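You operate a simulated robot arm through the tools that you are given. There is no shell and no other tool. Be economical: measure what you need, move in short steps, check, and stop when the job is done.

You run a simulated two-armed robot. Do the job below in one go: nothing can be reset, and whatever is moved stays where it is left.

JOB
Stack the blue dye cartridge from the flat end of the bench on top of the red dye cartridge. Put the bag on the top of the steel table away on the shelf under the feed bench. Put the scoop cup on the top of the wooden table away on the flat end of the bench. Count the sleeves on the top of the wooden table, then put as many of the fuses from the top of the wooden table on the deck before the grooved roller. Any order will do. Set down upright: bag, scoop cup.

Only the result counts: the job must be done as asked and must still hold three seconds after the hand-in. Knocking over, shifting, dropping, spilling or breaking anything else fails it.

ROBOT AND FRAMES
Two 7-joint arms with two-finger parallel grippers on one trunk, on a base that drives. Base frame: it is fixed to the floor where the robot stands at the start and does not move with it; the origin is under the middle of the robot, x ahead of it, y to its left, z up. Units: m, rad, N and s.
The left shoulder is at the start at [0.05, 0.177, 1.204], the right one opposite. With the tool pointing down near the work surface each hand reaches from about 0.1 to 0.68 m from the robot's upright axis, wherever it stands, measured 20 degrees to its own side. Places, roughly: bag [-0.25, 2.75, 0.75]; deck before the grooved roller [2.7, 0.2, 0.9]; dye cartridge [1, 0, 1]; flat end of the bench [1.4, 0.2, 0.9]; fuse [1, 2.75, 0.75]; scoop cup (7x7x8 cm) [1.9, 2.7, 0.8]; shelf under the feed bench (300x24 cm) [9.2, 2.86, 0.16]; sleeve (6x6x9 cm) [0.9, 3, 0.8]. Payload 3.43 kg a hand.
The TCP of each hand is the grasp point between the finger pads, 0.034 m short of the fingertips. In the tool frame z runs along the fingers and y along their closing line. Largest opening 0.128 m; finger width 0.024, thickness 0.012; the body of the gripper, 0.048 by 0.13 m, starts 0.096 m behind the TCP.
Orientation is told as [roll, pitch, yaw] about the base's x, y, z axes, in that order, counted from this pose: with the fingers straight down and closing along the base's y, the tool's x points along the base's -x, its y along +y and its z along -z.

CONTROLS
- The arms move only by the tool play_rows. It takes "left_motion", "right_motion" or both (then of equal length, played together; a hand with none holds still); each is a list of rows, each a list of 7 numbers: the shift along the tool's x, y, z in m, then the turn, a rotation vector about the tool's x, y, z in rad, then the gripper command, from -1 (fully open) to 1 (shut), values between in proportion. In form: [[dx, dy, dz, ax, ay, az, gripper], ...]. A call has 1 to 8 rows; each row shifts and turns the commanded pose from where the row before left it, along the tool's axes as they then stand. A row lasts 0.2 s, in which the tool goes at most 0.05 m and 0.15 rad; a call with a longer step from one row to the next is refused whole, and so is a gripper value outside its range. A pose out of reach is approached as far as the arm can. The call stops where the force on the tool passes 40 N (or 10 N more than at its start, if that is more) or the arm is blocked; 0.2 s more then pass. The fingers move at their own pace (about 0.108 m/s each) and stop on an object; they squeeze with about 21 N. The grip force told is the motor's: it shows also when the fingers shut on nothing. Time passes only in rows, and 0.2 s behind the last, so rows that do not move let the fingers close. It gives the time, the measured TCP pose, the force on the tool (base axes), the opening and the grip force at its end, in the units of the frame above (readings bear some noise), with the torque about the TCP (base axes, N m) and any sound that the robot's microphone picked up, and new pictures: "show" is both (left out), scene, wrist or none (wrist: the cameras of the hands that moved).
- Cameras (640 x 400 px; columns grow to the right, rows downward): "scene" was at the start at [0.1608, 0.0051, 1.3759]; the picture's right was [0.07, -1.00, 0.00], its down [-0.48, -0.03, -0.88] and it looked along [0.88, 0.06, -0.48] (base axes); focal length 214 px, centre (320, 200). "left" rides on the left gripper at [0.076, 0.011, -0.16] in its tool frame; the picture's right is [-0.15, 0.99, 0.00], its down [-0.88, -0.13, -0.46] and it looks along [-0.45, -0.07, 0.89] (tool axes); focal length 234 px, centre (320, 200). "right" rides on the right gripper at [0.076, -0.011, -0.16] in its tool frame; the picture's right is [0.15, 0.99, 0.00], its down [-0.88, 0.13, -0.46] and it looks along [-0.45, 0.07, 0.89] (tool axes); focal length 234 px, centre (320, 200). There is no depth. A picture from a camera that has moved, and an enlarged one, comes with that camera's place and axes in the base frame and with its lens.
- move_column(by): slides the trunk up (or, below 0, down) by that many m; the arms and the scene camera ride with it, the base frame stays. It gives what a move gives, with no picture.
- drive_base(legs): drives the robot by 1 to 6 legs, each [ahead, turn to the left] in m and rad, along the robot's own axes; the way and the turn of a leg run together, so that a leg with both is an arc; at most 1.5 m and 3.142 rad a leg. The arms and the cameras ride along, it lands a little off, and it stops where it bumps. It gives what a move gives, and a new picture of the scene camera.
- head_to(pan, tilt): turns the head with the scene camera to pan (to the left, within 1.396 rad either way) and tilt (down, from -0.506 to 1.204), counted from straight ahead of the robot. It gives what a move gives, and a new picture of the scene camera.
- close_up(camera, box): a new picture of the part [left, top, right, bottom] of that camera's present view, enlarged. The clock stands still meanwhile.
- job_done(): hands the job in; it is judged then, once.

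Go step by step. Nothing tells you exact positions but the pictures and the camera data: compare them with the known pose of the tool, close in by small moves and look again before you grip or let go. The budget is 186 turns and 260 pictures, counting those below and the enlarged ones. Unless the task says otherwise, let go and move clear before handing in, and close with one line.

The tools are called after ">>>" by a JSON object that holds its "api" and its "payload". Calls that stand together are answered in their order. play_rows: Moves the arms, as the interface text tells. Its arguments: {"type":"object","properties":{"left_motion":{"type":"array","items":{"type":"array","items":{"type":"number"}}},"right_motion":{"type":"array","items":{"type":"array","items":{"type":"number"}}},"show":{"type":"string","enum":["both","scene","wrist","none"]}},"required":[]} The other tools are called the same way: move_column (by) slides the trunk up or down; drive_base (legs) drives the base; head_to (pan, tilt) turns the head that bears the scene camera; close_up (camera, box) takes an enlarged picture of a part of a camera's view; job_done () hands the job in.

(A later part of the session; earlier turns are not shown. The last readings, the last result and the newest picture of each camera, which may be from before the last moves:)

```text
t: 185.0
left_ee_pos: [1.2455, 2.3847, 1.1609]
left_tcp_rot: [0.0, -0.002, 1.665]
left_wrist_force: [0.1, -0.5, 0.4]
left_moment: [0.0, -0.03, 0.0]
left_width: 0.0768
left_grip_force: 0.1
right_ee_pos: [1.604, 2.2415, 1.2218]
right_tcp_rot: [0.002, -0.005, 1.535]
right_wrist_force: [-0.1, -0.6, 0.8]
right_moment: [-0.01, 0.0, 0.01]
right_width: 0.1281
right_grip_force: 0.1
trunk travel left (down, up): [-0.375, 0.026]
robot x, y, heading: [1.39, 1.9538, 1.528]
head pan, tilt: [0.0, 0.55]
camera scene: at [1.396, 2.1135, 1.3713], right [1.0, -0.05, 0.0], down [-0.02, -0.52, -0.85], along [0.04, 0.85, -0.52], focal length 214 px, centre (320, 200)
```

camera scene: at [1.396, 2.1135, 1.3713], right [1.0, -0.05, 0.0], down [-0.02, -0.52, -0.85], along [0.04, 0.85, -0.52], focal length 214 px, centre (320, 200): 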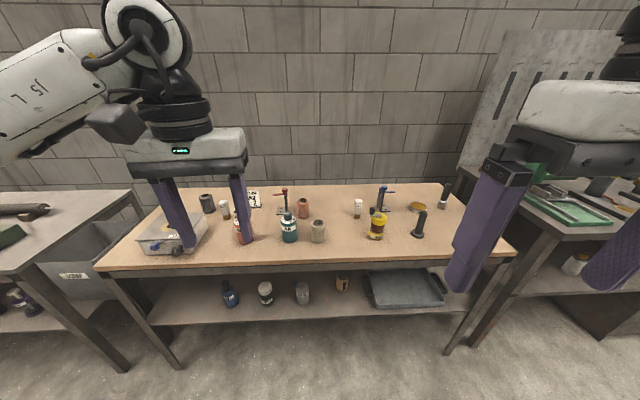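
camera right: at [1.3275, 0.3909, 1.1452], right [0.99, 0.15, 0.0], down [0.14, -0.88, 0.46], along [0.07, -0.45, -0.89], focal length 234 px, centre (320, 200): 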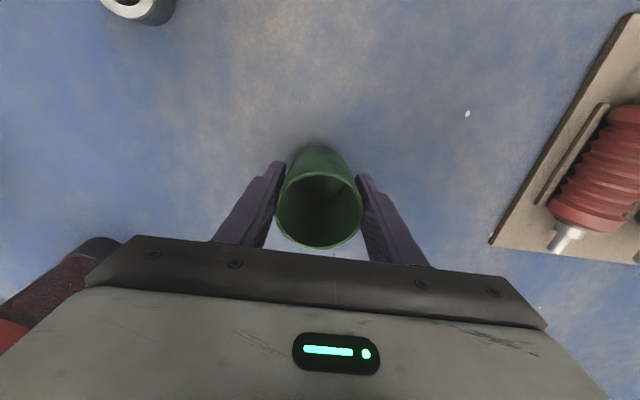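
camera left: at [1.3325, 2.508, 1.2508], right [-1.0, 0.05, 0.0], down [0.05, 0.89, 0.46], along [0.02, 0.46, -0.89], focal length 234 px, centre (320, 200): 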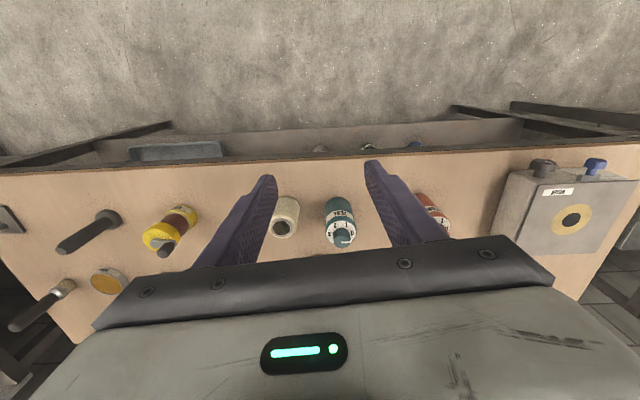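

>>> {"api": "drive_base", "payload": {"legs": [[0.3, 0.04]]}}

>>> {"api": "play_rows", "payload": {"right_motion": [[-0.04, 0, 0.02, 0, 0, 0, -0.3], [-0.04, 0, 0.02, 0, 0, 0, -0.3], [-0.04, 0, 0.02, 0, 0, 0, -0.3], [-0.04, 0, 0.02, 0, 0, 0, -0.3], [-0.04, 0, 0.02, 0, 0, 0, -0.3], [-0.04, 0, 0.02, 0, 0, 0, -0.3]]}}

```text
t: 187.0
left_ee_pos: [1.234, 2.6798, 1.1627]
left_tcp_rot: [-0.003, 0.0, 1.712]
left_wrist_force: [-0.2, 0.6, 0.5]
left_moment: [-0.04, -0.03, 0.02]
left_width: 0.0766
left_grip_force: 0.1
right_ee_pos: [1.5977, 2.5539, 1.2216]
right_tcp_rot: [0.0, -0.004, 1.581]
right_wrist_force: [-0.1, 0.0, 0.0]
right_moment: [-0.03, 0.0, 0.01]
right_width: 0.128
right_grip_force: 0.2
trunk travel left (down, up): [-0.375, 0.026]
robot x, y, heading: [1.3965, 2.2562, 1.575]
head pan, tilt: [0.0, 0.55]
camera scene: at [1.3962, 2.416, 1.3711], right [1.0, 0.0, 0.0], down [0.0, -0.52, -0.85], along [0.0, 0.85, -0.52], focal length 214 px, centre (320, 200)
```

scene: 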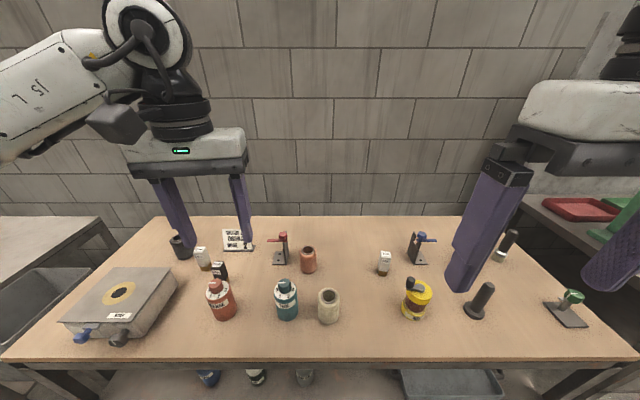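

```text
t: 188.4
left_ee_pos: [1.2349, 2.6796, 1.1622]
left_tcp_rot: [-0.002, -0.002, 1.709]
left_wrist_force: [-0.6, 0.8, 0.2]
left_moment: [-0.02, 0.01, -0.02]
left_width: 0.0765
left_grip_force: 0.0
right_ee_pos: [1.597, 2.795, 1.1023]
right_tcp_rot: [-0.002, -0.005, 1.579]
right_wrist_force: [0.5, -0.3, -0.6]
right_moment: [-0.01, -0.01, 0.02]
right_width: 0.083
right_grip_force: 0.1
trunk travel left (down, up): [-0.375, 0.026]
robot x, y, heading: [1.3935, 2.2579, 1.572]
head pan, tilt: [0.0, 0.55]
camera scene: at [1.396, 2.4161, 1.3711], right [1.0, 0.0, 0.0], down [0.0, -0.52, -0.85], along [0.0, 0.85, -0.52], focal length 214 px, centre (320, 200)
camera right: at [1.6091, 2.7195, 1.2613], right [-0.99, -0.16, 0.0], down [-0.14, 0.88, 0.46], along [-0.07, 0.45, -0.89], focal length 234 px, centre (320, 200)
```

scene: 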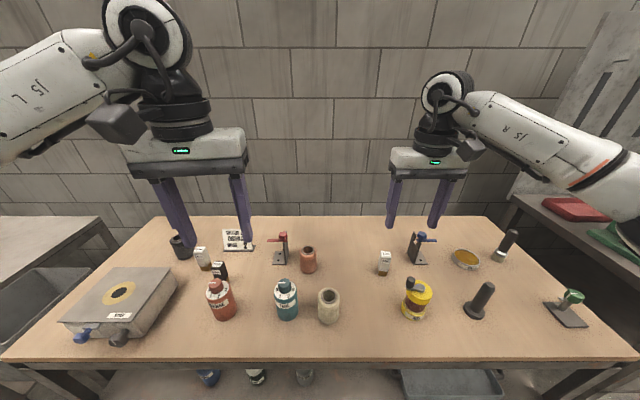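
right: 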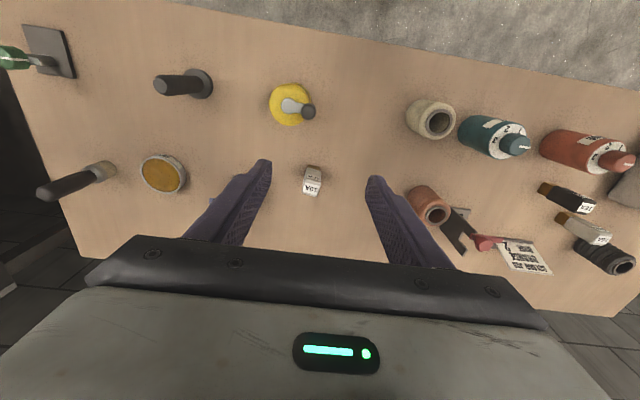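

>>> {"api": "play_rows", "payload": {"right_motion": [[-0.03, 0, 0.03, 0, 0, 0, -0.1], [-0.03, 0, 0.03, 0, 0, 0, -0.1], [-0.03, 0, 0.03, 0, 0, 0, -0.1]], "show": "none"}}

>>> {"api": "close_up", "payload": {"camera": "right", "box": [224, 100, 416, 220]}}

>>> {"api": "close_up", "payload": {"camera": "scene", "box": [150, 220, 330, 330]}}

```text
t: 189.2
left_ee_pos: [1.2338, 2.6798, 1.1618]
left_tcp_rot: [-0.003, -0.002, 1.711]
left_wrist_force: [0.4, 0.3, 0.0]
left_moment: [0.01, 0.02, 0.01]
left_width: 0.0771
left_grip_force: 0.0
right_ee_pos: [1.5964, 2.886, 1.0123]
right_tcp_rot: [-0.001, -0.003, 1.581]
right_wrist_force: [0.2, 0.1, -0.3]
right_moment: [-0.01, 0.01, -0.02]
right_width: 0.0704
right_grip_force: 0.1
trunk travel left (down, up): [-0.375, 0.026]
robot x, y, heading: [1.3972, 2.2573, 1.568]
head pan, tilt: [0.0, 0.55]
```

```text
3.33 times, centred on (320, 160) of right
camera zoom: at [1.6083, 2.8096, 1.171], right [-0.99, -0.16, 0.0], down [-0.14, 0.88, 0.46], along [-0.07, 0.45, -0.89], focal length 781 px, centre (320, 333)
```

zoom: 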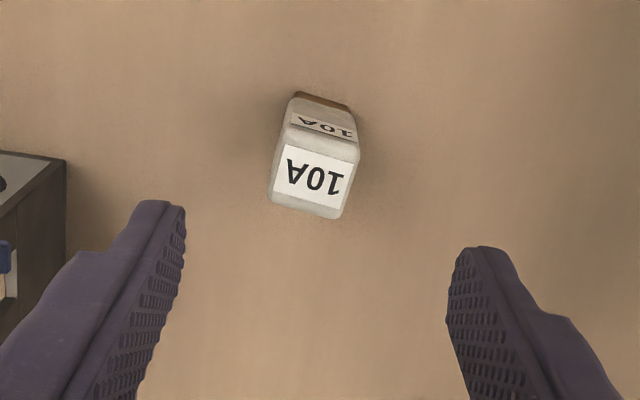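

```text
3.56 times, centred on (240, 275) of scene
camera zoom: at [1.3957, 2.4162, 1.3711], right [1.0, 0.0, 0.0], down [0.0, -0.52, -0.85], along [0.0, 0.85, -0.52], focal length 763 px, centre (604, -67)
```

zoom: 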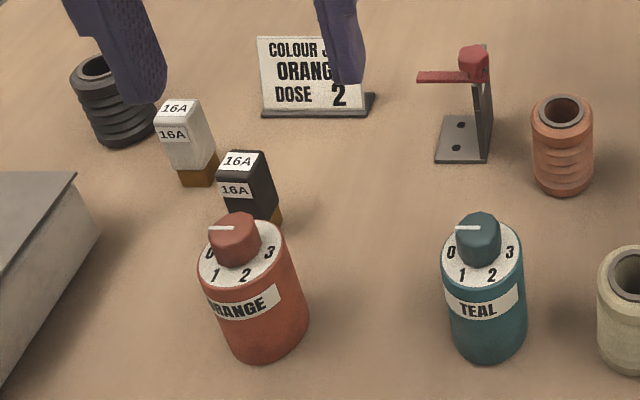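

>>> {"api": "play_rows", "payload": {"right_motion": [[-0.004, -0.0015, 0.03, 0, 0, 0, -0.1], [0, 0, 0.04, 0, 0, 0, -0.1], [0, 0, 0.04, 0, 0, 0, -0.1]], "show": "wrist"}}

```text
t: 190.0
left_ee_pos: [1.2351, 2.6812, 1.1626]
left_tcp_rot: [-0.002, -0.001, 1.71]
left_wrist_force: [-0.1, 0.3, -0.5]
left_moment: [0.01, -0.01, 0.0]
left_width: 0.077
left_grip_force: 0.0
right_ee_pos: [1.5986, 2.89, 0.9012]
right_tcp_rot: [0.0, -0.005, 1.579]
right_wrist_force: [0.4, 0.0, 0.5]
right_moment: [-0.02, 0.0, 0.01]
right_width: 0.0703
right_grip_force: 0.0
trunk travel left (down, up): [-0.375, 0.026]
robot x, y, heading: [1.3966, 2.2557, 1.573]
head pan, tilt: [0.0, 0.55]
camera right: at [1.6112, 2.8149, 1.0608], right [-0.99, -0.16, 0.0], down [-0.14, 0.88, 0.46], along [-0.07, 0.45, -0.89], focal length 234 px, centre (320, 200)
```

right: 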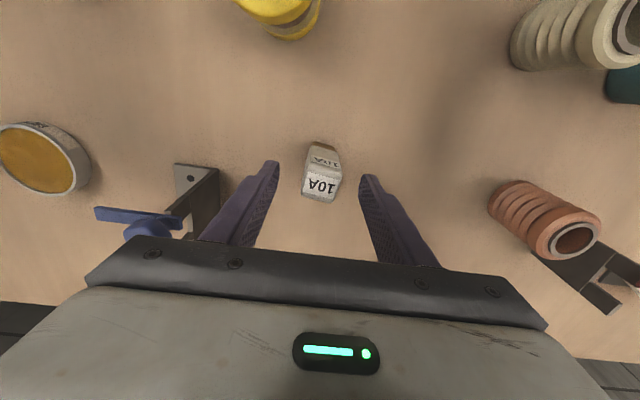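

>>> {"api": "play_rows", "payload": {"right_motion": [[0, 0, 0.025, 0, 0, 0, -0.1], [0, 0, 0.023, 0, 0, 0, -0.1], [0, 0, 0, 0, 0, 0, 1], [0, 0, 0, 0, 0, 0, 1], [0, 0, 0, 0, 0, 0, 1]], "show": "none"}}

>>> {"api": "play_rows", "payload": {"right_motion": [[0, 0, -0.03, 0, 0, 0, 1], [0, 0, -0.045, 0, 0, 0, 1], [0, 0, -0.045, 0, 0, 0, 1], [0.02, 0, -0.04, 0, 0, 0, 1], [0.03, 0, -0.035, 0, 0, 0, 1], [0.03, 0, -0.035, 0, 0, 0, 1], [0.04, 0, -0.03, 0, 0, 0, 1], [0.04, 0, -0.02, 0, 0, 0, 1]], "show": "scene"}}

```text
t: 191.2
left_ee_pos: [1.2335, 2.6802, 1.1621]
left_tcp_rot: [-0.002, -0.003, 1.712]
left_wrist_force: [0.1, 0.9, 0.3]
left_moment: [0.03, -0.02, -0.02]
left_width: 0.0769
left_grip_force: 0.2
right_ee_pos: [1.5983, 2.8916, 0.8544]
right_tcp_rot: [0.001, -0.003, 1.581]
right_wrist_force: [-0.3, -0.8, -0.4]
right_moment: [0.01, -0.02, 0.0]
right_width: 0.0295
right_grip_force: 21.2
trunk travel left (down, up): [-0.375, 0.026]
robot x, y, heading: [1.3949, 2.2529, 1.568]
head pan, tilt: [0.0, 0.55]
```

```text
t: 193.0
left_ee_pos: [1.2355, 2.6793, 1.1621]
left_tcp_rot: [-0.003, -0.004, 1.711]
left_wrist_force: [0.5, -0.5, -1.4]
left_moment: [-0.01, -0.03, 0.0]
left_width: 0.0771
left_grip_force: 0.1
right_ee_pos: [1.5967, 2.7243, 1.1324]
right_tcp_rot: [0.001, -0.005, 1.577]
right_wrist_force: [1.2, 0.1, -1.4]
right_moment: [0.01, 0.01, -0.01]
right_width: 0.0297
right_grip_force: 20.8
trunk travel left (down, up): [-0.375, 0.026]
robot x, y, heading: [1.3987, 2.2557, 1.569]
head pan, tilt: [0.0, 0.55]
camera scene: at [1.3964, 2.4148, 1.3713], right [1.0, 0.0, 0.0], down [0.0, -0.52, -0.85], along [0.0, 0.85, -0.52], focal length 214 px, centre (320, 200)
```

scene: 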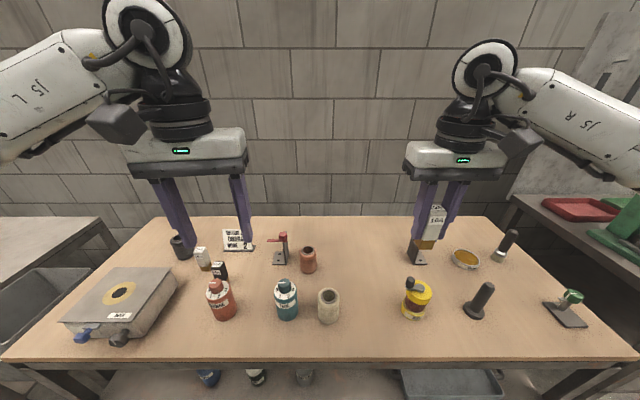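

>>> {"api": "play_rows", "payload": {"left_motion": [[-0.0309, 0.0186, 0.0237, 0, 0, 0, -0.1], [-0.0309, 0.0186, 0.0237, 0, 0, 0, -0.1], [-0.0309, 0.0186, 0.0237, 0, 0, 0, -0.1], [-0.0309, 0.0186, 0.0237, 0, 0, 0, -0.1], [-0.0309, 0.0186, 0.0237, 0, 0, 0, -0.1], [-0.0309, 0.0186, 0.0237, 0, 0, 0, -0.1]], "show": "wrist"}}

>>> {"api": "close_up", "payload": {"camera": "left", "box": [224, 100, 416, 220]}}

```text
t: 194.4
left_ee_pos: [1.0976, 2.852, 1.0178]
left_tcp_rot: [0.0, -0.004, 1.708]
left_wrist_force: [0.1, -1.2, 0.2]
left_moment: [-0.01, 0.02, -0.01]
left_width: 0.0702
left_grip_force: 0.1
right_ee_pos: [1.5969, 2.7266, 1.1338]
right_tcp_rot: [0.0, -0.003, 1.579]
right_wrist_force: [-0.8, -0.8, -1.0]
right_moment: [0.02, 0.02, 0.02]
right_width: 0.0297
right_grip_force: 21.4
trunk travel left (down, up): [-0.375, 0.026]
robot x, y, heading: [1.3933, 2.2589, 1.57]
head pan, tilt: [0.0, 0.55]
camera left: at [1.0957, 2.7746, 1.1783], right [-1.0, 0.01, 0.0], down [0.01, 0.89, 0.46], along [0.0, 0.46, -0.89], focal length 234 px, centre (320, 200)
```

left: 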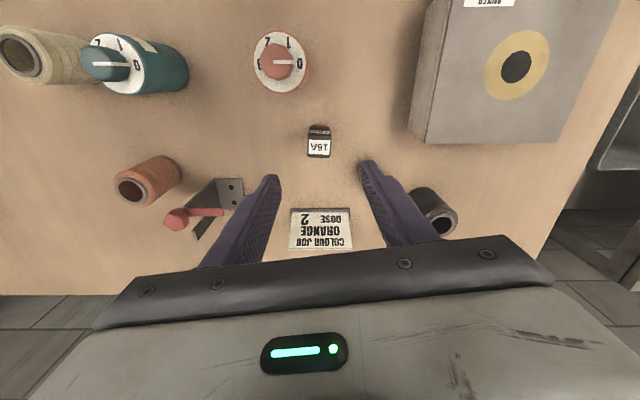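

```text
3.33 times, centred on (320, 160) of left
camera zoom: at [1.0957, 2.7746, 1.1783], right [-1.0, 0.01, 0.0], down [0.01, 0.89, 0.46], along [0.0, 0.46, -0.89], focal length 781 px, centre (320, 333)
```

zoom: 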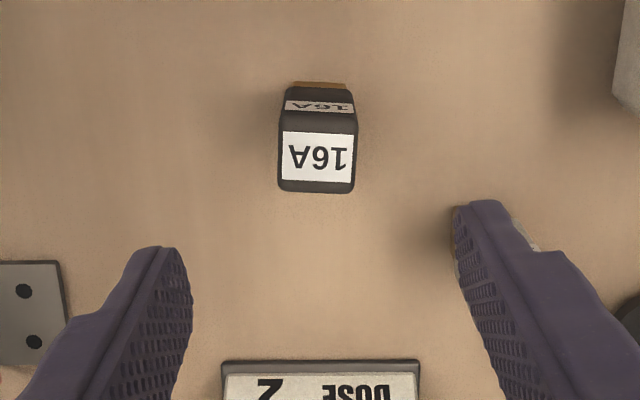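

>>> {"api": "play_rows", "payload": {"left_motion": [[0, 0.001, 0.02, 0, 0, 0.09, -0.1], [0, 0, 0.03, 0, 0, 0.09, -0.1], [0, 0, 0.04, 0, 0, 0, -0.1], [0, 0, 0.025, 0, 0, 0, -0.1]], "show": "wrist"}}

```text
t: 195.4
left_ee_pos: [1.0977, 2.8517, 0.9027]
left_tcp_rot: [-0.001, -0.004, 1.529]
left_wrist_force: [0.1, 0.6, 0.7]
left_moment: [-0.01, -0.01, -0.03]
left_width: 0.0702
left_grip_force: 0.1
right_ee_pos: [1.5966, 2.7272, 1.1332]
right_tcp_rot: [0.0, -0.004, 1.579]
right_wrist_force: [-0.2, 0.3, -0.9]
right_moment: [0.01, 0.01, -0.01]
right_width: 0.0295
right_grip_force: 20.9
trunk travel left (down, up): [-0.375, 0.026]
robot x, y, heading: [1.3966, 2.258, 1.571]
head pan, tilt: [0.0, 0.55]
camera left: at [1.0813, 2.7754, 1.0635], right [-0.98, 0.19, 0.0], down [0.17, 0.87, 0.46], along [0.09, 0.45, -0.89], focal length 234 px, centre (320, 200)
```

left: 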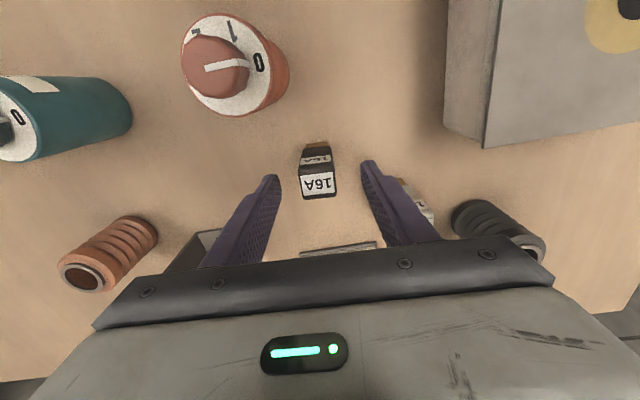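

>>> {"api": "play_rows", "payload": {"left_motion": [[0, 0, 0.025, 0, 0, 0, -0.1], [0, 0, 0.024, 0, 0, 0, -0.1], [0, 0, 0, 0, 0, 0, 1], [0, 0, 0, 0, 0, 0, 1], [0, 0, 0, 0, 0, 0, 1]], "show": "none"}}

>>> {"api": "play_rows", "payload": {"left_motion": [[0, 0, -0.03, 0, 0, 0, 1], [0, 0, -0.045, 0, 0, 0, 1], [0, 0, -0.045, 0, 0, 0, 1], [0.02, 0, -0.04, 0, 0, 0, 1], [0.03, 0, -0.035, 0, 0, 0, 1], [0.03, 0, -0.035, 0, 0, 0, 1], [0.04, 0, -0.03, 0, 0, 0, 1], [0.04, 0, -0.02, 0, 0, 0, 1]], "show": "scene"}}

```text
t: 196.6
left_ee_pos: [1.097, 2.848, 0.8559]
left_tcp_rot: [0.0, -0.001, 1.528]
left_wrist_force: [0.6, -0.8, -0.2]
left_moment: [0.05, 0.0, 0.01]
left_width: 0.0293
left_grip_force: 21.1
right_ee_pos: [1.5967, 2.7266, 1.133]
right_tcp_rot: [0.001, -0.006, 1.579]
right_wrist_force: [0.6, 0.3, -0.7]
right_moment: [0.01, 0.01, 0.02]
right_width: 0.0297
right_grip_force: 21.3
trunk travel left (down, up): [-0.375, 0.026]
robot x, y, heading: [1.3964, 2.254, 1.567]
head pan, tilt: [0.0, 0.55]
```

```text
t: 198.4
left_ee_pos: [1.0887, 2.6879, 1.1374]
left_tcp_rot: [0.001, -0.003, 1.529]
left_wrist_force: [0.2, -1.1, -0.8]
left_moment: [0.04, 0.0, 0.02]
left_width: 0.0295
left_grip_force: 20.9
right_ee_pos: [1.5972, 2.7248, 1.1327]
right_tcp_rot: [0.0, -0.006, 1.579]
right_wrist_force: [0.5, -0.2, -0.4]
right_moment: [0.03, 0.0, -0.02]
right_width: 0.0294
right_grip_force: 21.0
trunk travel left (down, up): [-0.375, 0.026]
robot x, y, heading: [1.3958, 2.2573, 1.571]
head pan, tilt: [0.0, 0.55]
camera scene: at [1.3962, 2.4144, 1.3714], right [1.0, 0.0, 0.0], down [0.0, -0.52, -0.85], along [0.0, 0.85, -0.52], focal length 214 px, centre (320, 200)
```

scene: 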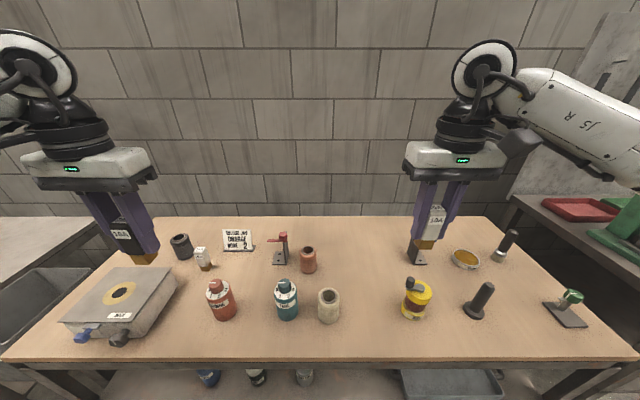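

>>> {"api": "drive_base", "payload": {"legs": [[-0.7, 0], [0, -1.57], [1.1, 0], [0, -1.57], [0.5, 0]]}}

>>> {"api": "head_to", "payload": {"pan": 0.1, "tilt": 0.7}}

```text
t: 217.8
left_ee_pos: [2.8061, 0.6278, 1.1367]
left_tcp_rot: [0.0, -0.001, -1.626]
left_wrist_force: [0.7, -0.2, -0.4]
left_moment: [0.0, -0.01, -0.03]
left_width: 0.0295
left_grip_force: 21.2
right_ee_pos: [2.2986, 0.598, 1.1333]
right_tcp_rot: [-0.001, -0.003, -1.577]
right_wrist_force: [-0.1, -0.7, -0.7]
right_moment: [0.01, -0.03, 0.01]
right_width: 0.0296
right_grip_force: 20.8
trunk travel left (down, up): [-0.375, 0.026]
robot x, y, heading: [2.4994, 1.0664, -1.585]
head pan, tilt: [0.0, 0.55]
camera scene: at [2.5033, 0.9032, 1.3711], right [-1.0, 0.02, 0.0], down [0.01, 0.52, -0.85], along [-0.01, -0.85, -0.52], focal length 214 px, centre (320, 200)
```

scene: 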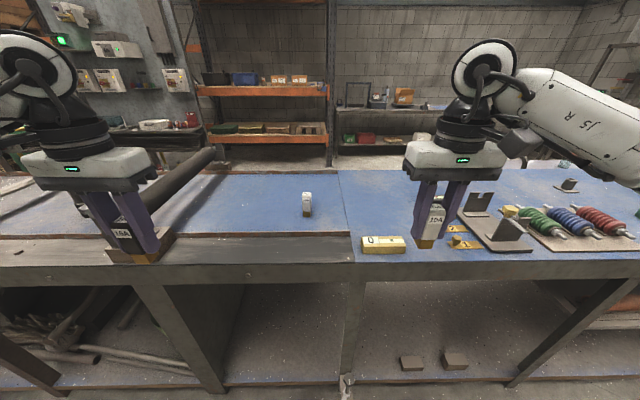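

```text
t: 218.5
left_ee_pos: [2.805, 0.6285, 1.1359]
left_tcp_rot: [0.0, -0.003, -1.627]
left_wrist_force: [0.9, 0.2, -0.7]
left_moment: [0.03, 0.0, 0.0]
left_width: 0.0294
left_grip_force: 21.2
right_ee_pos: [2.2996, 0.5987, 1.1334]
right_tcp_rot: [0.0, -0.005, -1.575]
right_wrist_force: [0.1, 0.2, -0.6]
right_moment: [0.0, -0.02, -0.01]
right_width: 0.0297
right_grip_force: 20.9
trunk travel left (down, up): [-0.375, 0.026]
robot x, y, heading: [2.5075, 1.0675, -1.588]
head pan, tilt: [0.099, 0.7]
camera scene: at [2.5117, 0.9089, 1.3581], right [-1.0, -0.08, 0.0], down [-0.05, 0.64, -0.77], along [0.06, -0.76, -0.64], focal length 214 px, centre (320, 200)
```

scene: 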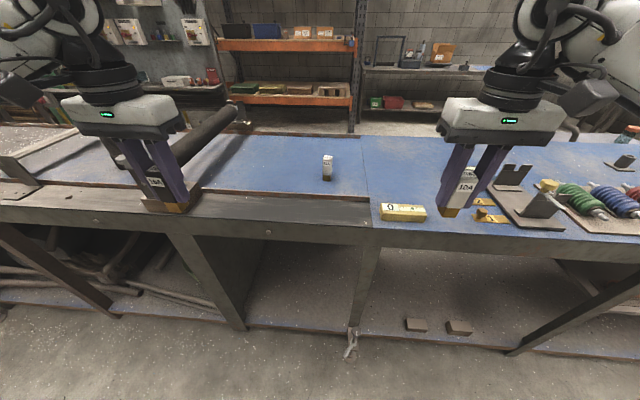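

>>> {"api": "play_rows", "payload": {"left_motion": [[0, -0.045, -0.01, 0, 0, 0, 1], [0, -0.045, -0.01, 0, 0, 0, 1], [0, -0.045, 0, 0, 0, 0, 1], [0, -0.02, 0, 0, 0, 0, 1]], "show": "none"}}

>>> {"api": "drive_base", "payload": {"legs": [[0.12, 0.02]]}}

```text
t: 219.5
left_ee_pos: [2.6517, 0.6351, 1.1559]
left_tcp_rot: [-0.002, -0.002, -1.624]
left_wrist_force: [0.4, -0.6, -1.0]
left_moment: [-0.03, 0.0, -0.02]
left_width: 0.0294
left_grip_force: 20.9
right_ee_pos: [2.298, 0.5973, 1.132]
right_tcp_rot: [-0.001, -0.005, -1.575]
right_wrist_force: [0.4, -0.5, -1.1]
right_moment: [0.01, 0.02, 0.0]
right_width: 0.0295
right_grip_force: 21.7
trunk travel left (down, up): [-0.375, 0.026]
robot x, y, heading: [2.5037, 1.0677, -1.584]
head pan, tilt: [0.099, 0.7]
```

```text
t: 220.8
left_ee_pos: [2.6602, 0.5181, 1.1546]
left_tcp_rot: [0.001, -0.003, -1.608]
left_wrist_force: [-0.4, -1.2, -1.6]
left_moment: [0.05, -0.02, 0.03]
left_width: 0.0292
left_grip_force: 21.1
right_ee_pos: [2.3057, 0.4748, 1.1326]
right_tcp_rot: [0.0, -0.003, -1.557]
right_wrist_force: [0.2, -0.5, -1.1]
right_moment: [0.02, 0.01, -0.02]
right_width: 0.0294
right_grip_force: 20.9
trunk travel left (down, up): [-0.375, 0.026]
robot x, y, heading: [2.5072, 0.9453, -1.566]
head pan, tilt: [0.099, 0.7]
camera scene: at [2.5139, 0.7892, 1.3579], right [-0.99, -0.1, 0.0], down [-0.07, 0.64, -0.76], along [0.08, -0.76, -0.64], focal length 214 px, centre (320, 200)
```

scene: 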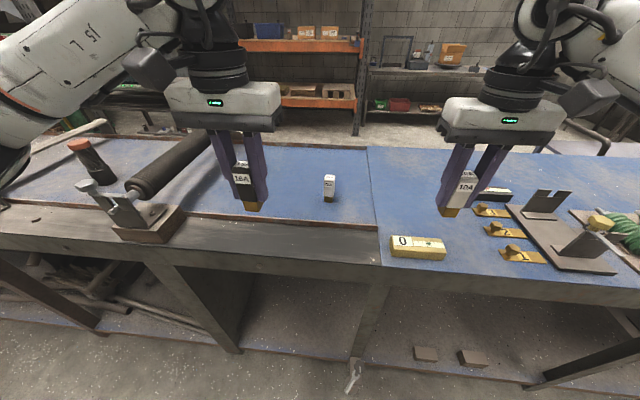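

>>> {"api": "play_rows", "payload": {"left_motion": [[-0.0348, -0.002, 0.0267, 0, 0, 0, 1], [-0.0348, -0.002, 0.0267, 0, 0, 0, 1], [-0.0348, -0.002, 0.0267, 0, 0, 0, 1], [-0.0348, -0.002, 0.0267, 0, 0, 0, 1], [-0.0348, -0.002, 0.0267, 0, 0, 0, 1], [-0.0348, -0.002, 0.0267, 0, 0, 0, 1]]}}

```text
t: 222.2
left_ee_pos: [2.6385, 0.3106, 0.9949]
left_tcp_rot: [0.003, -0.003, -1.611]
left_wrist_force: [0.1, 0.7, -1.6]
left_moment: [0.0, 0.0, 0.0]
left_width: 0.0296
left_grip_force: 20.9
right_ee_pos: [2.3051, 0.4763, 1.1321]
right_tcp_rot: [0.0, -0.005, -1.558]
right_wrist_force: [-0.9, -0.3, -0.5]
right_moment: [0.0, 0.01, 0.01]
right_width: 0.0295
right_grip_force: 21.4
trunk travel left (down, up): [-0.375, 0.026]
robot x, y, heading: [2.5049, 0.9457, -1.569]
head pan, tilt: [0.099, 0.7]
camera scene: at [2.5129, 0.7897, 1.358], right [-0.99, -0.1, 0.0], down [-0.07, 0.64, -0.76], along [0.08, -0.76, -0.64], focal length 214 px, centre (320, 200)
camera left: at [2.6515, 0.386, 1.1548], right [0.98, -0.19, 0.0], down [-0.17, -0.87, 0.46], along [-0.08, -0.45, -0.89], focal length 234 px, centre (320, 200)
```

scene: 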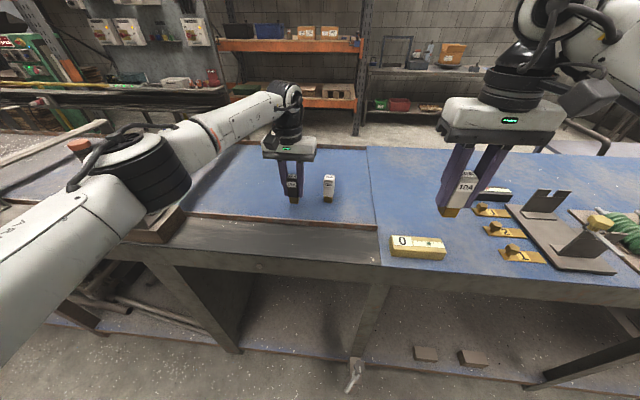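
left: 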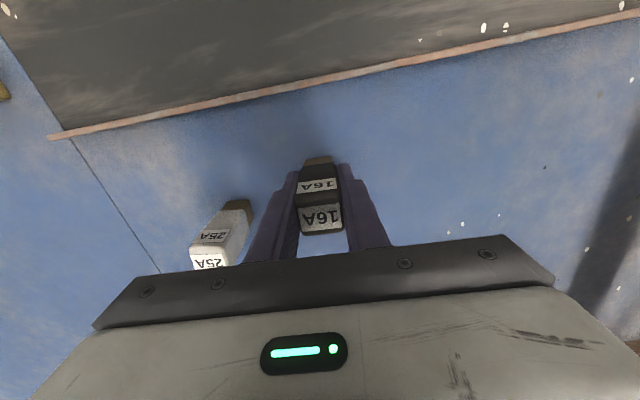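

>>> {"api": "play_rows", "payload": {"left_motion": [[0, 0, 0.008, 0, 0, 0, 1], [0, 0, 0.005, 0, 0, 0, 1], [0, 0, 0.003, 0, 0, 0, 1], [0, 0, 0, 0, 0, 0, 1]], "show": "none"}}

```text
t: 223.2
left_ee_pos: [2.6399, 0.3119, 0.9789]
left_tcp_rot: [0.0, -0.004, -1.608]
left_wrist_force: [1.4, 0.3, -1.2]
left_moment: [-0.01, -0.01, 0.01]
left_width: 0.0296
left_grip_force: 21.8
right_ee_pos: [2.3061, 0.4755, 1.1328]
right_tcp_rot: [0.0, -0.004, -1.56]
right_wrist_force: [-0.5, 1.2, 0.7]
right_moment: [0.02, 0.02, -0.01]
right_width: 0.0296
right_grip_force: 20.9
trunk travel left (down, up): [-0.375, 0.026]
robot x, y, heading: [2.508, 0.9482, -1.569]
head pan, tilt: [0.099, 0.7]
```

>>> {"api": "play_rows", "payload": {"left_motion": [[0, 0, 0.003, 0, 0, 0, 1], [0, 0, 0.002, 0, 0, 0, 1], [0, 0, 0, 0, 0, 0, 1]], "show": "none"}}

```text
t: 224.0
left_ee_pos: [2.6399, 0.3111, 0.9749]
left_tcp_rot: [-0.001, -0.004, -1.608]
left_wrist_force: [0.6, 0.3, -0.6]
left_moment: [0.02, 0.03, 0.0]
left_width: 0.0296
left_grip_force: 21.1
right_ee_pos: [2.3061, 0.4755, 1.1323]
right_tcp_rot: [-0.001, -0.004, -1.559]
right_wrist_force: [-0.4, -0.5, 0.0]
right_moment: [0.02, -0.03, 0.0]
right_width: 0.0296
right_grip_force: 20.9
trunk travel left (down, up): [-0.375, 0.026]
robot x, y, heading: [2.5068, 0.9454, -1.572]
head pan, tilt: [0.099, 0.7]
```

>>> {"api": "play_rows", "payload": {"left_motion": [[0, 0, 0.002, 0, 0, 0, 1], [0, 0, 0.002, 0, 0, 0, 1], [0, 0, 0, 0, 0, 0, 1]], "show": "none"}}

```text
t: 224.8
left_ee_pos: [2.6393, 0.3117, 0.9749]
left_tcp_rot: [0.001, -0.007, -1.607]
left_wrist_force: [2.9, -2.0, 19.6]
left_moment: [0.02, -0.17, 0.04]
left_width: 0.0296
left_grip_force: 20.8
right_ee_pos: [2.3052, 0.4772, 1.1335]
right_tcp_rot: [0.0, -0.008, -1.56]
right_wrist_force: [0.7, -0.6, -0.7]
right_moment: [0.01, -0.02, 0.01]
right_width: 0.0297
right_grip_force: 20.9
trunk travel left (down, up): [-0.375, 0.026]
robot x, y, heading: [2.5035, 0.9494, -1.572]
head pan, tilt: [0.099, 0.7]
```

>>> {"api": "play_rows", "payload": {"left_motion": [[0, 0, -0.003, 0, 0, 0, 0.5], [0, 0, 0, 0, 0, 0, 0], [0, 0, 0, 0, 0, 0, 0], [0, 0, -0.03, 0, 0, 0, 0], [0.03, 0, -0.02, 0, 0, 0, 0], [0.04, 0, -0.02, 0, 0, 0, 0], [0.04, 0, -0.02, 0, 0, 0, 0], [0.04, 0, -0.02, 0, 0, 0, 0]]}}

```text
t: 226.6
left_ee_pos: [2.6443, 0.4638, 1.0836]
left_tcp_rot: [-0.001, -0.006, -1.608]
left_wrist_force: [0.1, 0.3, -0.1]
left_moment: [-0.03, -0.01, -0.02]
left_width: 0.0643
left_grip_force: 0.1
right_ee_pos: [2.3063, 0.4753, 1.1324]
right_tcp_rot: [-0.001, -0.007, -1.556]
right_wrist_force: [-0.3, 1.4, 0.1]
right_moment: [0.01, 0.04, 0.01]
right_width: 0.0294
right_grip_force: 20.9
trunk travel left (down, up): [-0.375, 0.026]
robot x, y, heading: [2.506, 0.9483, -1.567]
head pan, tilt: [0.099, 0.7]
camera scene: at [2.5139, 0.7909, 1.3582], right [-0.99, -0.1, 0.0], down [-0.07, 0.64, -0.77], along [0.08, -0.76, -0.64], focal length 214 px, centre (320, 200)
camera left: at [2.6574, 0.5402, 1.244], right [0.98, -0.18, 0.0], down [-0.16, -0.87, 0.46], along [-0.08, -0.45, -0.89], focal length 234 px, centre (320, 200)
```

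scene: 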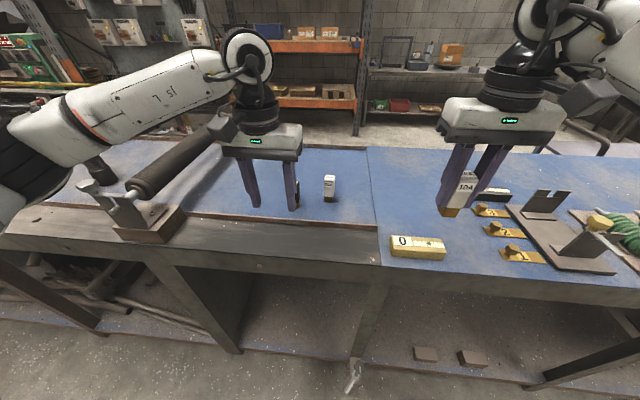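
left: 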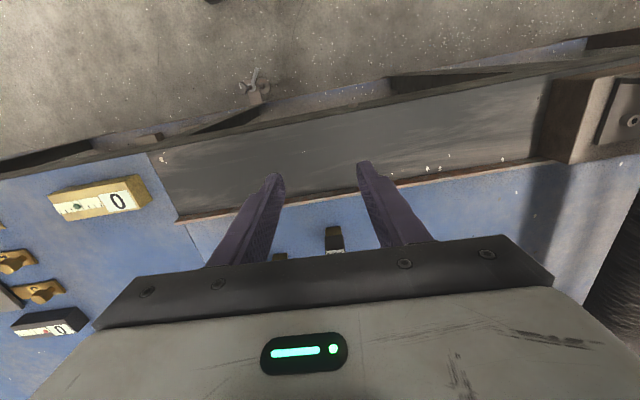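

>>> {"api": "play_rows", "payload": {"left_motion": [[0.03, 0.0, -0.03, 0, 0, 0, 0], [0.03, 0.02, -0.03, 0, 0, 0, 0], [0.03, 0.02, -0.03, 0, 0, 0, 0], [0.0, 0.03, -0.03, 0, 0, 0, 0]], "right_motion": [[0, 0.03, 0, 0, 0, 0, 1], [0, 0.03, 0, 0, 0, 0, 1], [0, 0.03, 0, 0, 0, 0, 1], [0, 0.03, 0, 0, 0, 0, 1]], "show": "none"}}

>>> {"api": "drive_base", "payload": {"legs": [[-0.3, 0], [0, 1.57], [0.2, 0], [0, -1.57], [0.36, 0]]}}

```text
t: 227.6
left_ee_pos: [2.719, 0.5495, 1.2041]
left_tcp_rot: [-0.001, -0.001, -1.608]
left_wrist_force: [0.7, -0.4, 0.5]
left_moment: [-0.01, -0.02, 0.02]
left_width: 0.0642
left_grip_force: 0.0
right_ee_pos: [2.427, 0.477, 1.1336]
right_tcp_rot: [-0.003, -0.004, -1.56]
right_wrist_force: [0.7, 0.0, -0.3]
right_moment: [0.04, 0.0, 0.01]
right_width: 0.0292
right_grip_force: 21.2
trunk travel left (down, up): [-0.375, 0.026]
robot x, y, heading: [2.5029, 0.9482, -1.57]
head pan, tilt: [0.099, 0.7]
```

```text
t: 240.3
left_ee_pos: [2.8915, 0.481, 1.2041]
left_tcp_rot: [0.001, -0.001, -1.64]
left_wrist_force: [-0.2, 0.6, 0.5]
left_moment: [0.05, 0.0, 0.01]
left_width: 0.064
left_grip_force: 0.0
right_ee_pos: [2.5979, 0.4175, 1.1323]
right_tcp_rot: [0.0, -0.004, -1.591]
right_wrist_force: [0.3, 0.2, -0.8]
right_moment: [0.02, -0.02, -0.01]
right_width: 0.0294
right_grip_force: 21.3
trunk travel left (down, up): [-0.375, 0.026]
robot x, y, heading: [2.6896, 0.8807, -1.602]
head pan, tilt: [0.099, 0.7]
camera scene: at [2.6961, 0.7279, 1.358], right [-1.0, -0.07, 0.0], down [-0.05, 0.64, -0.76], along [0.05, -0.76, -0.64], focal length 214 px, centre (320, 200)
```

scene: 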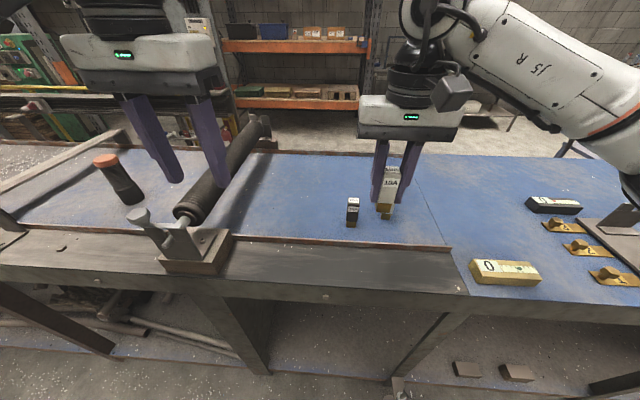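

>>> {"api": "play_rows", "payload": {"right_motion": [[-0.035, 0.0251, 0, 0, 0, 0, 1], [-0.035, 0.0251, 0, 0, 0, 0, 1], [-0.035, 0.0251, 0, 0, 0, 0, 1], [-0.035, 0.0251, 0, 0, 0, 0, 1], [-0.035, 0.0251, 0, 0, 0, 0, 1], [0, 0, 0.045, 0, 0, 0, 1], [0, 0, 0.045, 0, 0, 0, 1], [0, 0, 0.045, 0, 0, 0, 1]]}}

```text
t: 242.3
left_ee_pos: [2.8917, 0.4816, 1.205]
left_tcp_rot: [0.001, -0.003, -1.64]
left_wrist_force: [0.2, -0.5, -0.5]
left_moment: [0.06, -0.01, 0.0]
left_width: 0.064
left_grip_force: 0.1
right_ee_pos: [2.6835, 0.2889, 0.9978]
right_tcp_rot: [0.003, -0.023, -1.587]
right_wrist_force: [-0.1, 1.5, 23.6]
right_moment: [0.36, 0.73, -0.07]
right_width: 0.0293
right_grip_force: 21.6
right hand out of reach, approached as far as the arm can: row 4, 5
trunk travel left (down, up): [-0.375, 0.026]
robot x, y, heading: [2.6896, 0.8863, -1.599]
head pan, tilt: [0.099, 0.7]
stopped in row 8 (right hand): the force on the tool passed its limit at 42 N (the readings are from after the stop); the commanded pose is now the measured one
camera scene: at [2.6963, 0.7291, 1.3583], right [-1.0, -0.07, 0.0], down [-0.05, 0.64, -0.76], along [0.05, -0.76, -0.64], focal length 214 px, centre (320, 200)
camera right: at [2.6714, 0.369, 1.1552], right [0.99, 0.13, 0.0], down [0.11, -0.87, 0.48], along [0.06, -0.47, -0.88], focal length 234 px, centre (320, 200)
```

scene: 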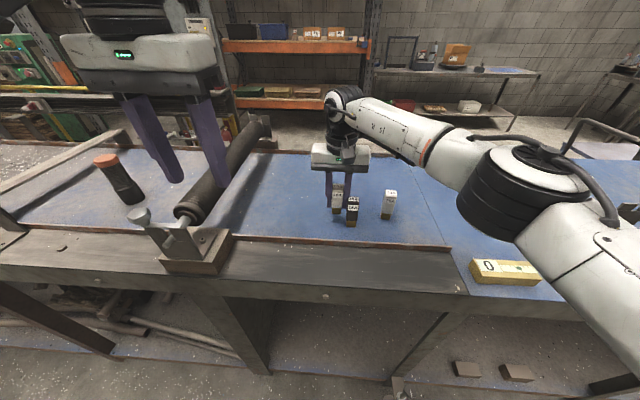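
right: 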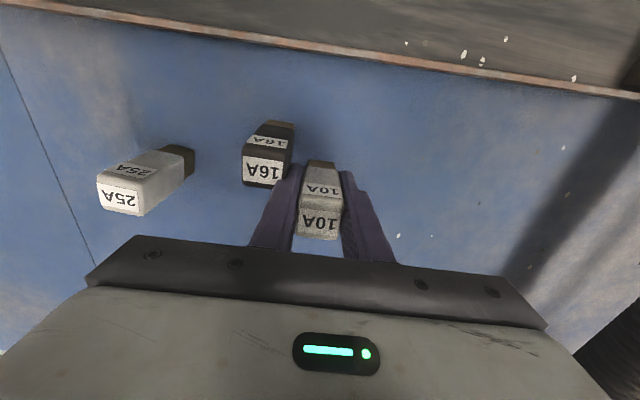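

>>> {"api": "play_rows", "payload": {"right_motion": [[0, 0.004, -0.02, 0, 0, 0, 1], [0, 0, -0.04, 0, 0, 0, 1], [0, 0, -0.03, 0, 0, 0, 1]]}}

>>> {"api": "close_up", "payload": {"camera": "scene", "box": [300, 160, 420, 240]}}

```text
t: 243.1
left_ee_pos: [2.8924, 0.4814, 1.2044]
left_tcp_rot: [-0.002, -0.002, -1.641]
left_wrist_force: [0.0, -0.2, -0.2]
left_moment: [0.0, 0.01, 0.0]
left_width: 0.0642
left_grip_force: 0.0
right_ee_pos: [2.6867, 0.2897, 1.0819]
right_tcp_rot: [0.003, -0.018, -1.588]
right_wrist_force: [0.4, 0.5, -0.4]
right_moment: [0.0, 0.0, -0.01]
right_width: 0.0294
right_grip_force: 20.9
trunk travel left (down, up): [-0.375, 0.026]
robot x, y, heading: [2.6935, 0.8856, -1.597]
head pan, tilt: [0.099, 0.7]
camera scene: at [2.6966, 0.7287, 1.358], right [-1.0, -0.07, 0.0], down [-0.05, 0.64, -0.77], along [0.05, -0.76, -0.64], focal length 214 px, centre (320, 200)
camera right: at [2.6758, 0.3697, 1.2409], right [0.99, 0.13, 0.0], down [0.11, -0.87, 0.47], along [0.06, -0.47, -0.88], focal length 234 px, centre (320, 200)
```

scene: 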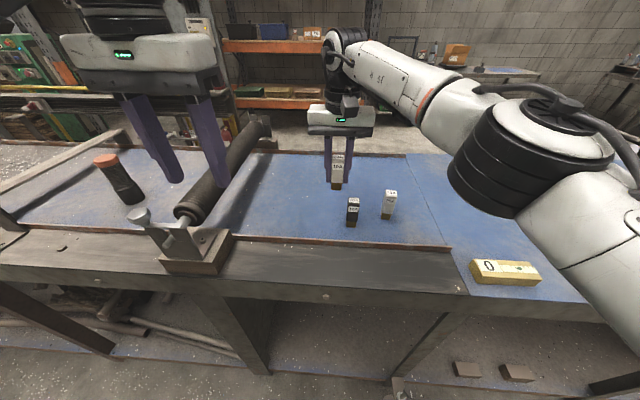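
right: 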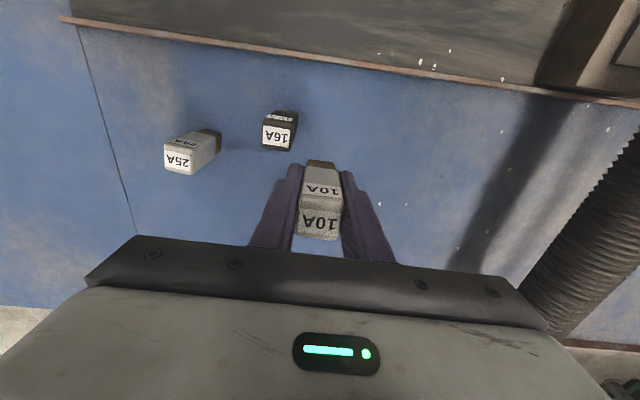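

```text
5.00 times, centred on (360, 200) of scene
camera zoom: at [2.6966, 0.7287, 1.358], right [-1.0, -0.07, 0.0], down [-0.05, 0.64, -0.77], along [0.05, -0.76, -0.64], focal length 1072 px, centre (120, 200)
```

zoom: 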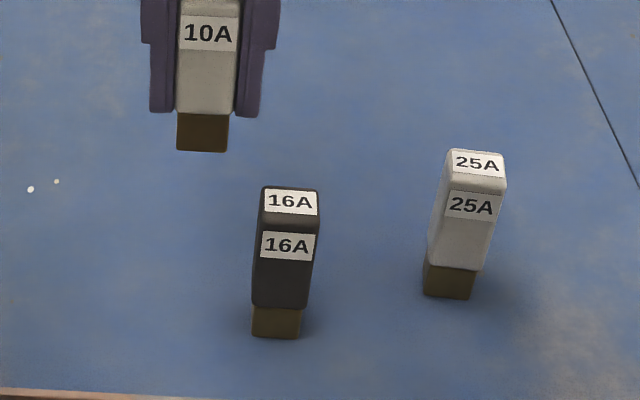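

>>> {"api": "play_rows", "payload": {"right_motion": [[0.01, 0.03, 0.0, 0, 0, 0, 1], [0.005, 0.025, 0.01, 0, 0.018, 0, 1], [0, 0, 0.04, 0, 0, 0, 1], [0, 0, 0.03, 0, 0, 0, 1]]}}

```text
t: 244.1
left_ee_pos: [2.8908, 0.4797, 1.2048]
left_tcp_rot: [0.001, -0.004, -1.64]
left_wrist_force: [-0.2, -0.7, 0.3]
left_moment: [0.02, -0.01, 0.01]
left_width: 0.064
left_grip_force: 0.0
right_ee_pos: [2.7337, 0.3112, 0.9997]
right_tcp_rot: [0.001, 0.0, -1.589]
right_wrist_force: [0.3, -0.4, -0.2]
right_moment: [0.01, -0.02, -0.02]
right_width: 0.0294
right_grip_force: 20.9
right hand out of reach, approached as far as the arm can: row 2
trunk travel left (down, up): [-0.375, 0.026]
robot x, y, heading: [2.6931, 0.8831, -1.598]
head pan, tilt: [0.099, 0.7]
camera scene: at [2.6956, 0.7283, 1.3581], right [-1.0, -0.07, 0.0], down [-0.05, 0.64, -0.76], along [0.05, -0.76, -0.64], focal length 214 px, centre (320, 200)
camera right: at [2.7244, 0.3872, 1.1591], right [0.99, 0.13, 0.0], down [0.12, -0.88, 0.46], along [0.06, -0.45, -0.89], focal length 234 px, centre (320, 200)
```

scene: 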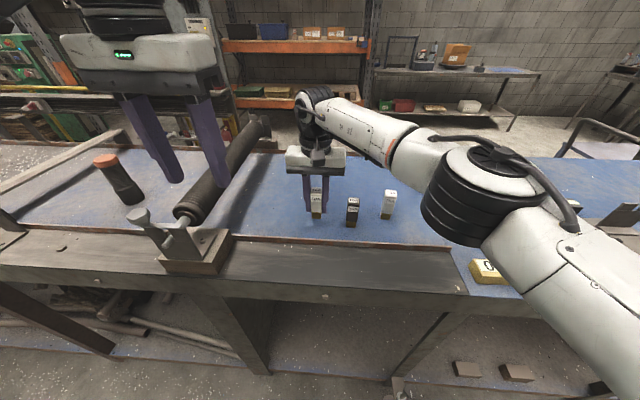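
right: 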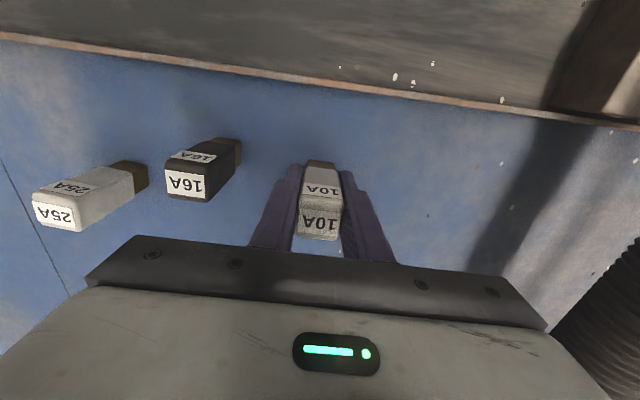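

>>> {"api": "play_rows", "payload": {"right_motion": [[0, 0, 0.01, 0, 0, 0, 1], [0, 0, 0.006, 0, 0, 0, 1], [0, 0, 0.003, 0, 0, 0, 1], [0, 0, 0.003, 0, 0, 0, 1], [0, 0, 0, 0, 0, 0, 1]], "show": "none"}}

```text
t: 245.3
left_ee_pos: [2.8914, 0.4818, 1.2035]
left_tcp_rot: [-0.002, -0.004, -1.64]
left_wrist_force: [0.2, -0.3, -0.3]
left_moment: [-0.03, -0.01, -0.01]
left_width: 0.064
left_grip_force: 0.0
right_ee_pos: [2.7349, 0.3116, 0.9782]
right_tcp_rot: [0.001, 0.0, -1.589]
right_wrist_force: [-0.1, 1.0, -0.4]
right_moment: [-0.02, 0.01, 0.04]
right_width: 0.0297
right_grip_force: 21.0
trunk travel left (down, up): [-0.375, 0.026]
robot x, y, heading: [2.6961, 0.8793, -1.598]
head pan, tilt: [0.099, 0.7]
```

>>> {"api": "play_rows", "payload": {"right_motion": [[0, 0, 0.002, 0, 0, 0, 1], [0, 0, 0.002, 0, 0, 0, 1], [0, 0, 0, 0, 0, 0, 1]], "show": "none"}}

```text
t: 246.1
left_ee_pos: [2.8918, 0.48, 1.2036]
left_tcp_rot: [0.0, -0.005, -1.639]
left_wrist_force: [0.9, 0.7, 0.5]
left_moment: [-0.01, 0.02, 0.01]
left_width: 0.064
left_grip_force: 0.1
right_ee_pos: [2.7349, 0.3112, 0.9749]
right_tcp_rot: [0.001, -0.001, -1.587]
right_wrist_force: [0.3, -0.1, -1.5]
right_moment: [0.03, 0.0, -0.01]
right_width: 0.0296
right_grip_force: 20.9
trunk travel left (down, up): [-0.375, 0.026]
robot x, y, heading: [2.6896, 0.8831, -1.601]
head pan, tilt: [0.099, 0.7]
```

>>> {"api": "play_rows", "payload": {"right_motion": [[0, 0, 0.002, 0, 0, 0, 1], [0, 0, 0.002, 0, 0, 0, 1], [0, 0, 0, 0, 0, 0, 1]], "show": "none"}}

```text
t: 246.9
left_ee_pos: [2.8917, 0.4812, 1.2051]
left_tcp_rot: [0.0, -0.005, -1.641]
left_wrist_force: [-0.2, -0.6, 0.4]
left_moment: [0.0, 0.03, 0.01]
left_width: 0.0642
left_grip_force: 0.1
right_ee_pos: [2.735, 0.3097, 0.9747]
right_tcp_rot: [0.004, -0.004, -1.59]
right_wrist_force: [-1.6, -1.6, 19.9]
right_moment: [-0.18, 0.18, 0.0]
right_width: 0.0299
right_grip_force: 21.3
trunk travel left (down, up): [-0.375, 0.026]
robot x, y, heading: [2.6917, 0.8847, -1.601]
head pan, tilt: [0.099, 0.7]
```

>>> {"api": "play_rows", "payload": {"right_motion": [[0, 0, -0.003, 0, 0, 0, 0.5], [0, 0, 0, 0, 0, 0, 0], [0, 0, 0, 0, 0, 0, 0], [0, 0, -0.03, 0, 0, 0, 0], [0.03, 0, -0.03, 0, 0, 0, 0], [0.035, 0, -0.03, 0, 0, 0, 0], [0.035, 0, -0.03, 0, 0, 0, 0], [0.035, 0, -0.03, 0, 0, 0, 0]]}}

>>> {"api": "close_up", "payload": {"camera": "scene", "box": [250, 160, 420, 260]}}

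```text
t: 248.7
left_ee_pos: [2.8897, 0.4822, 1.2035]
left_tcp_rot: [-0.001, -0.004, -1.64]
left_wrist_force: [-0.6, 0.5, 1.0]
left_moment: [0.01, 0.02, 0.03]
left_width: 0.0638
left_grip_force: 0.1
right_ee_pos: [2.7349, 0.4472, 1.1248]
right_tcp_rot: [0.002, -0.002, -1.591]
right_wrist_force: [0.9, -0.5, -0.4]
right_moment: [-0.02, -0.05, -0.01]
right_width: 0.0641
right_grip_force: 0.0
trunk travel left (down, up): [-0.375, 0.026]
robot x, y, heading: [2.6904, 0.8829, -1.597]
head pan, tilt: [0.099, 0.7]
camera scene: at [2.6961, 0.7292, 1.3582], right [-1.0, -0.07, 0.0], down [-0.05, 0.64, -0.77], along [0.05, -0.76, -0.64], focal length 214 px, centre (320, 200)
camera right: at [2.725, 0.5238, 1.2854], right [0.99, 0.13, 0.0], down [0.11, -0.88, 0.46], along [0.06, -0.45, -0.89], focal length 234 px, centre (320, 200)
```

scene: 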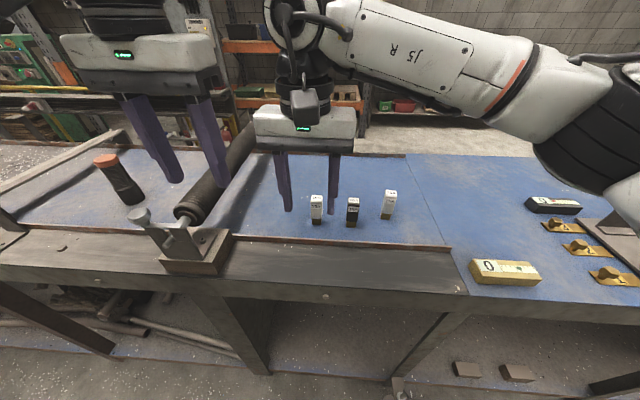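
right: 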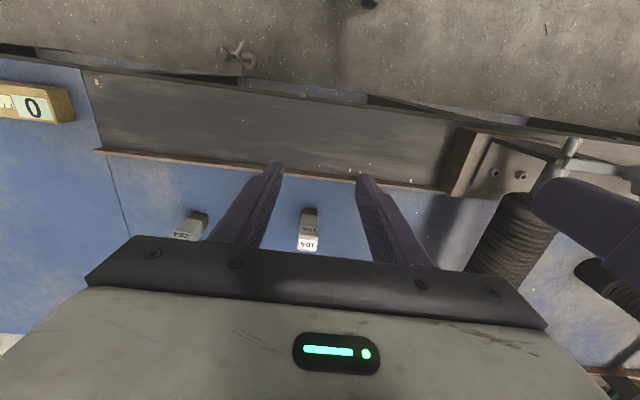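

```text
3.76 times, centred on (335, 210) of scene
camera zoom: at [2.6961, 0.7292, 1.3582], right [-1.0, -0.07, 0.0], down [-0.05, 0.64, -0.77], along [0.05, -0.76, -0.64], focal length 807 px, centre (264, 162)
```

zoom: 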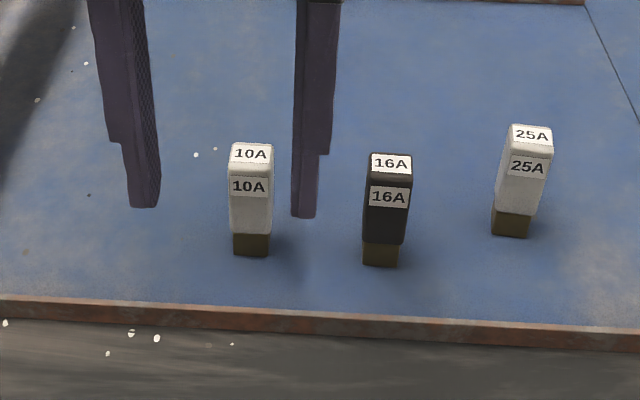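

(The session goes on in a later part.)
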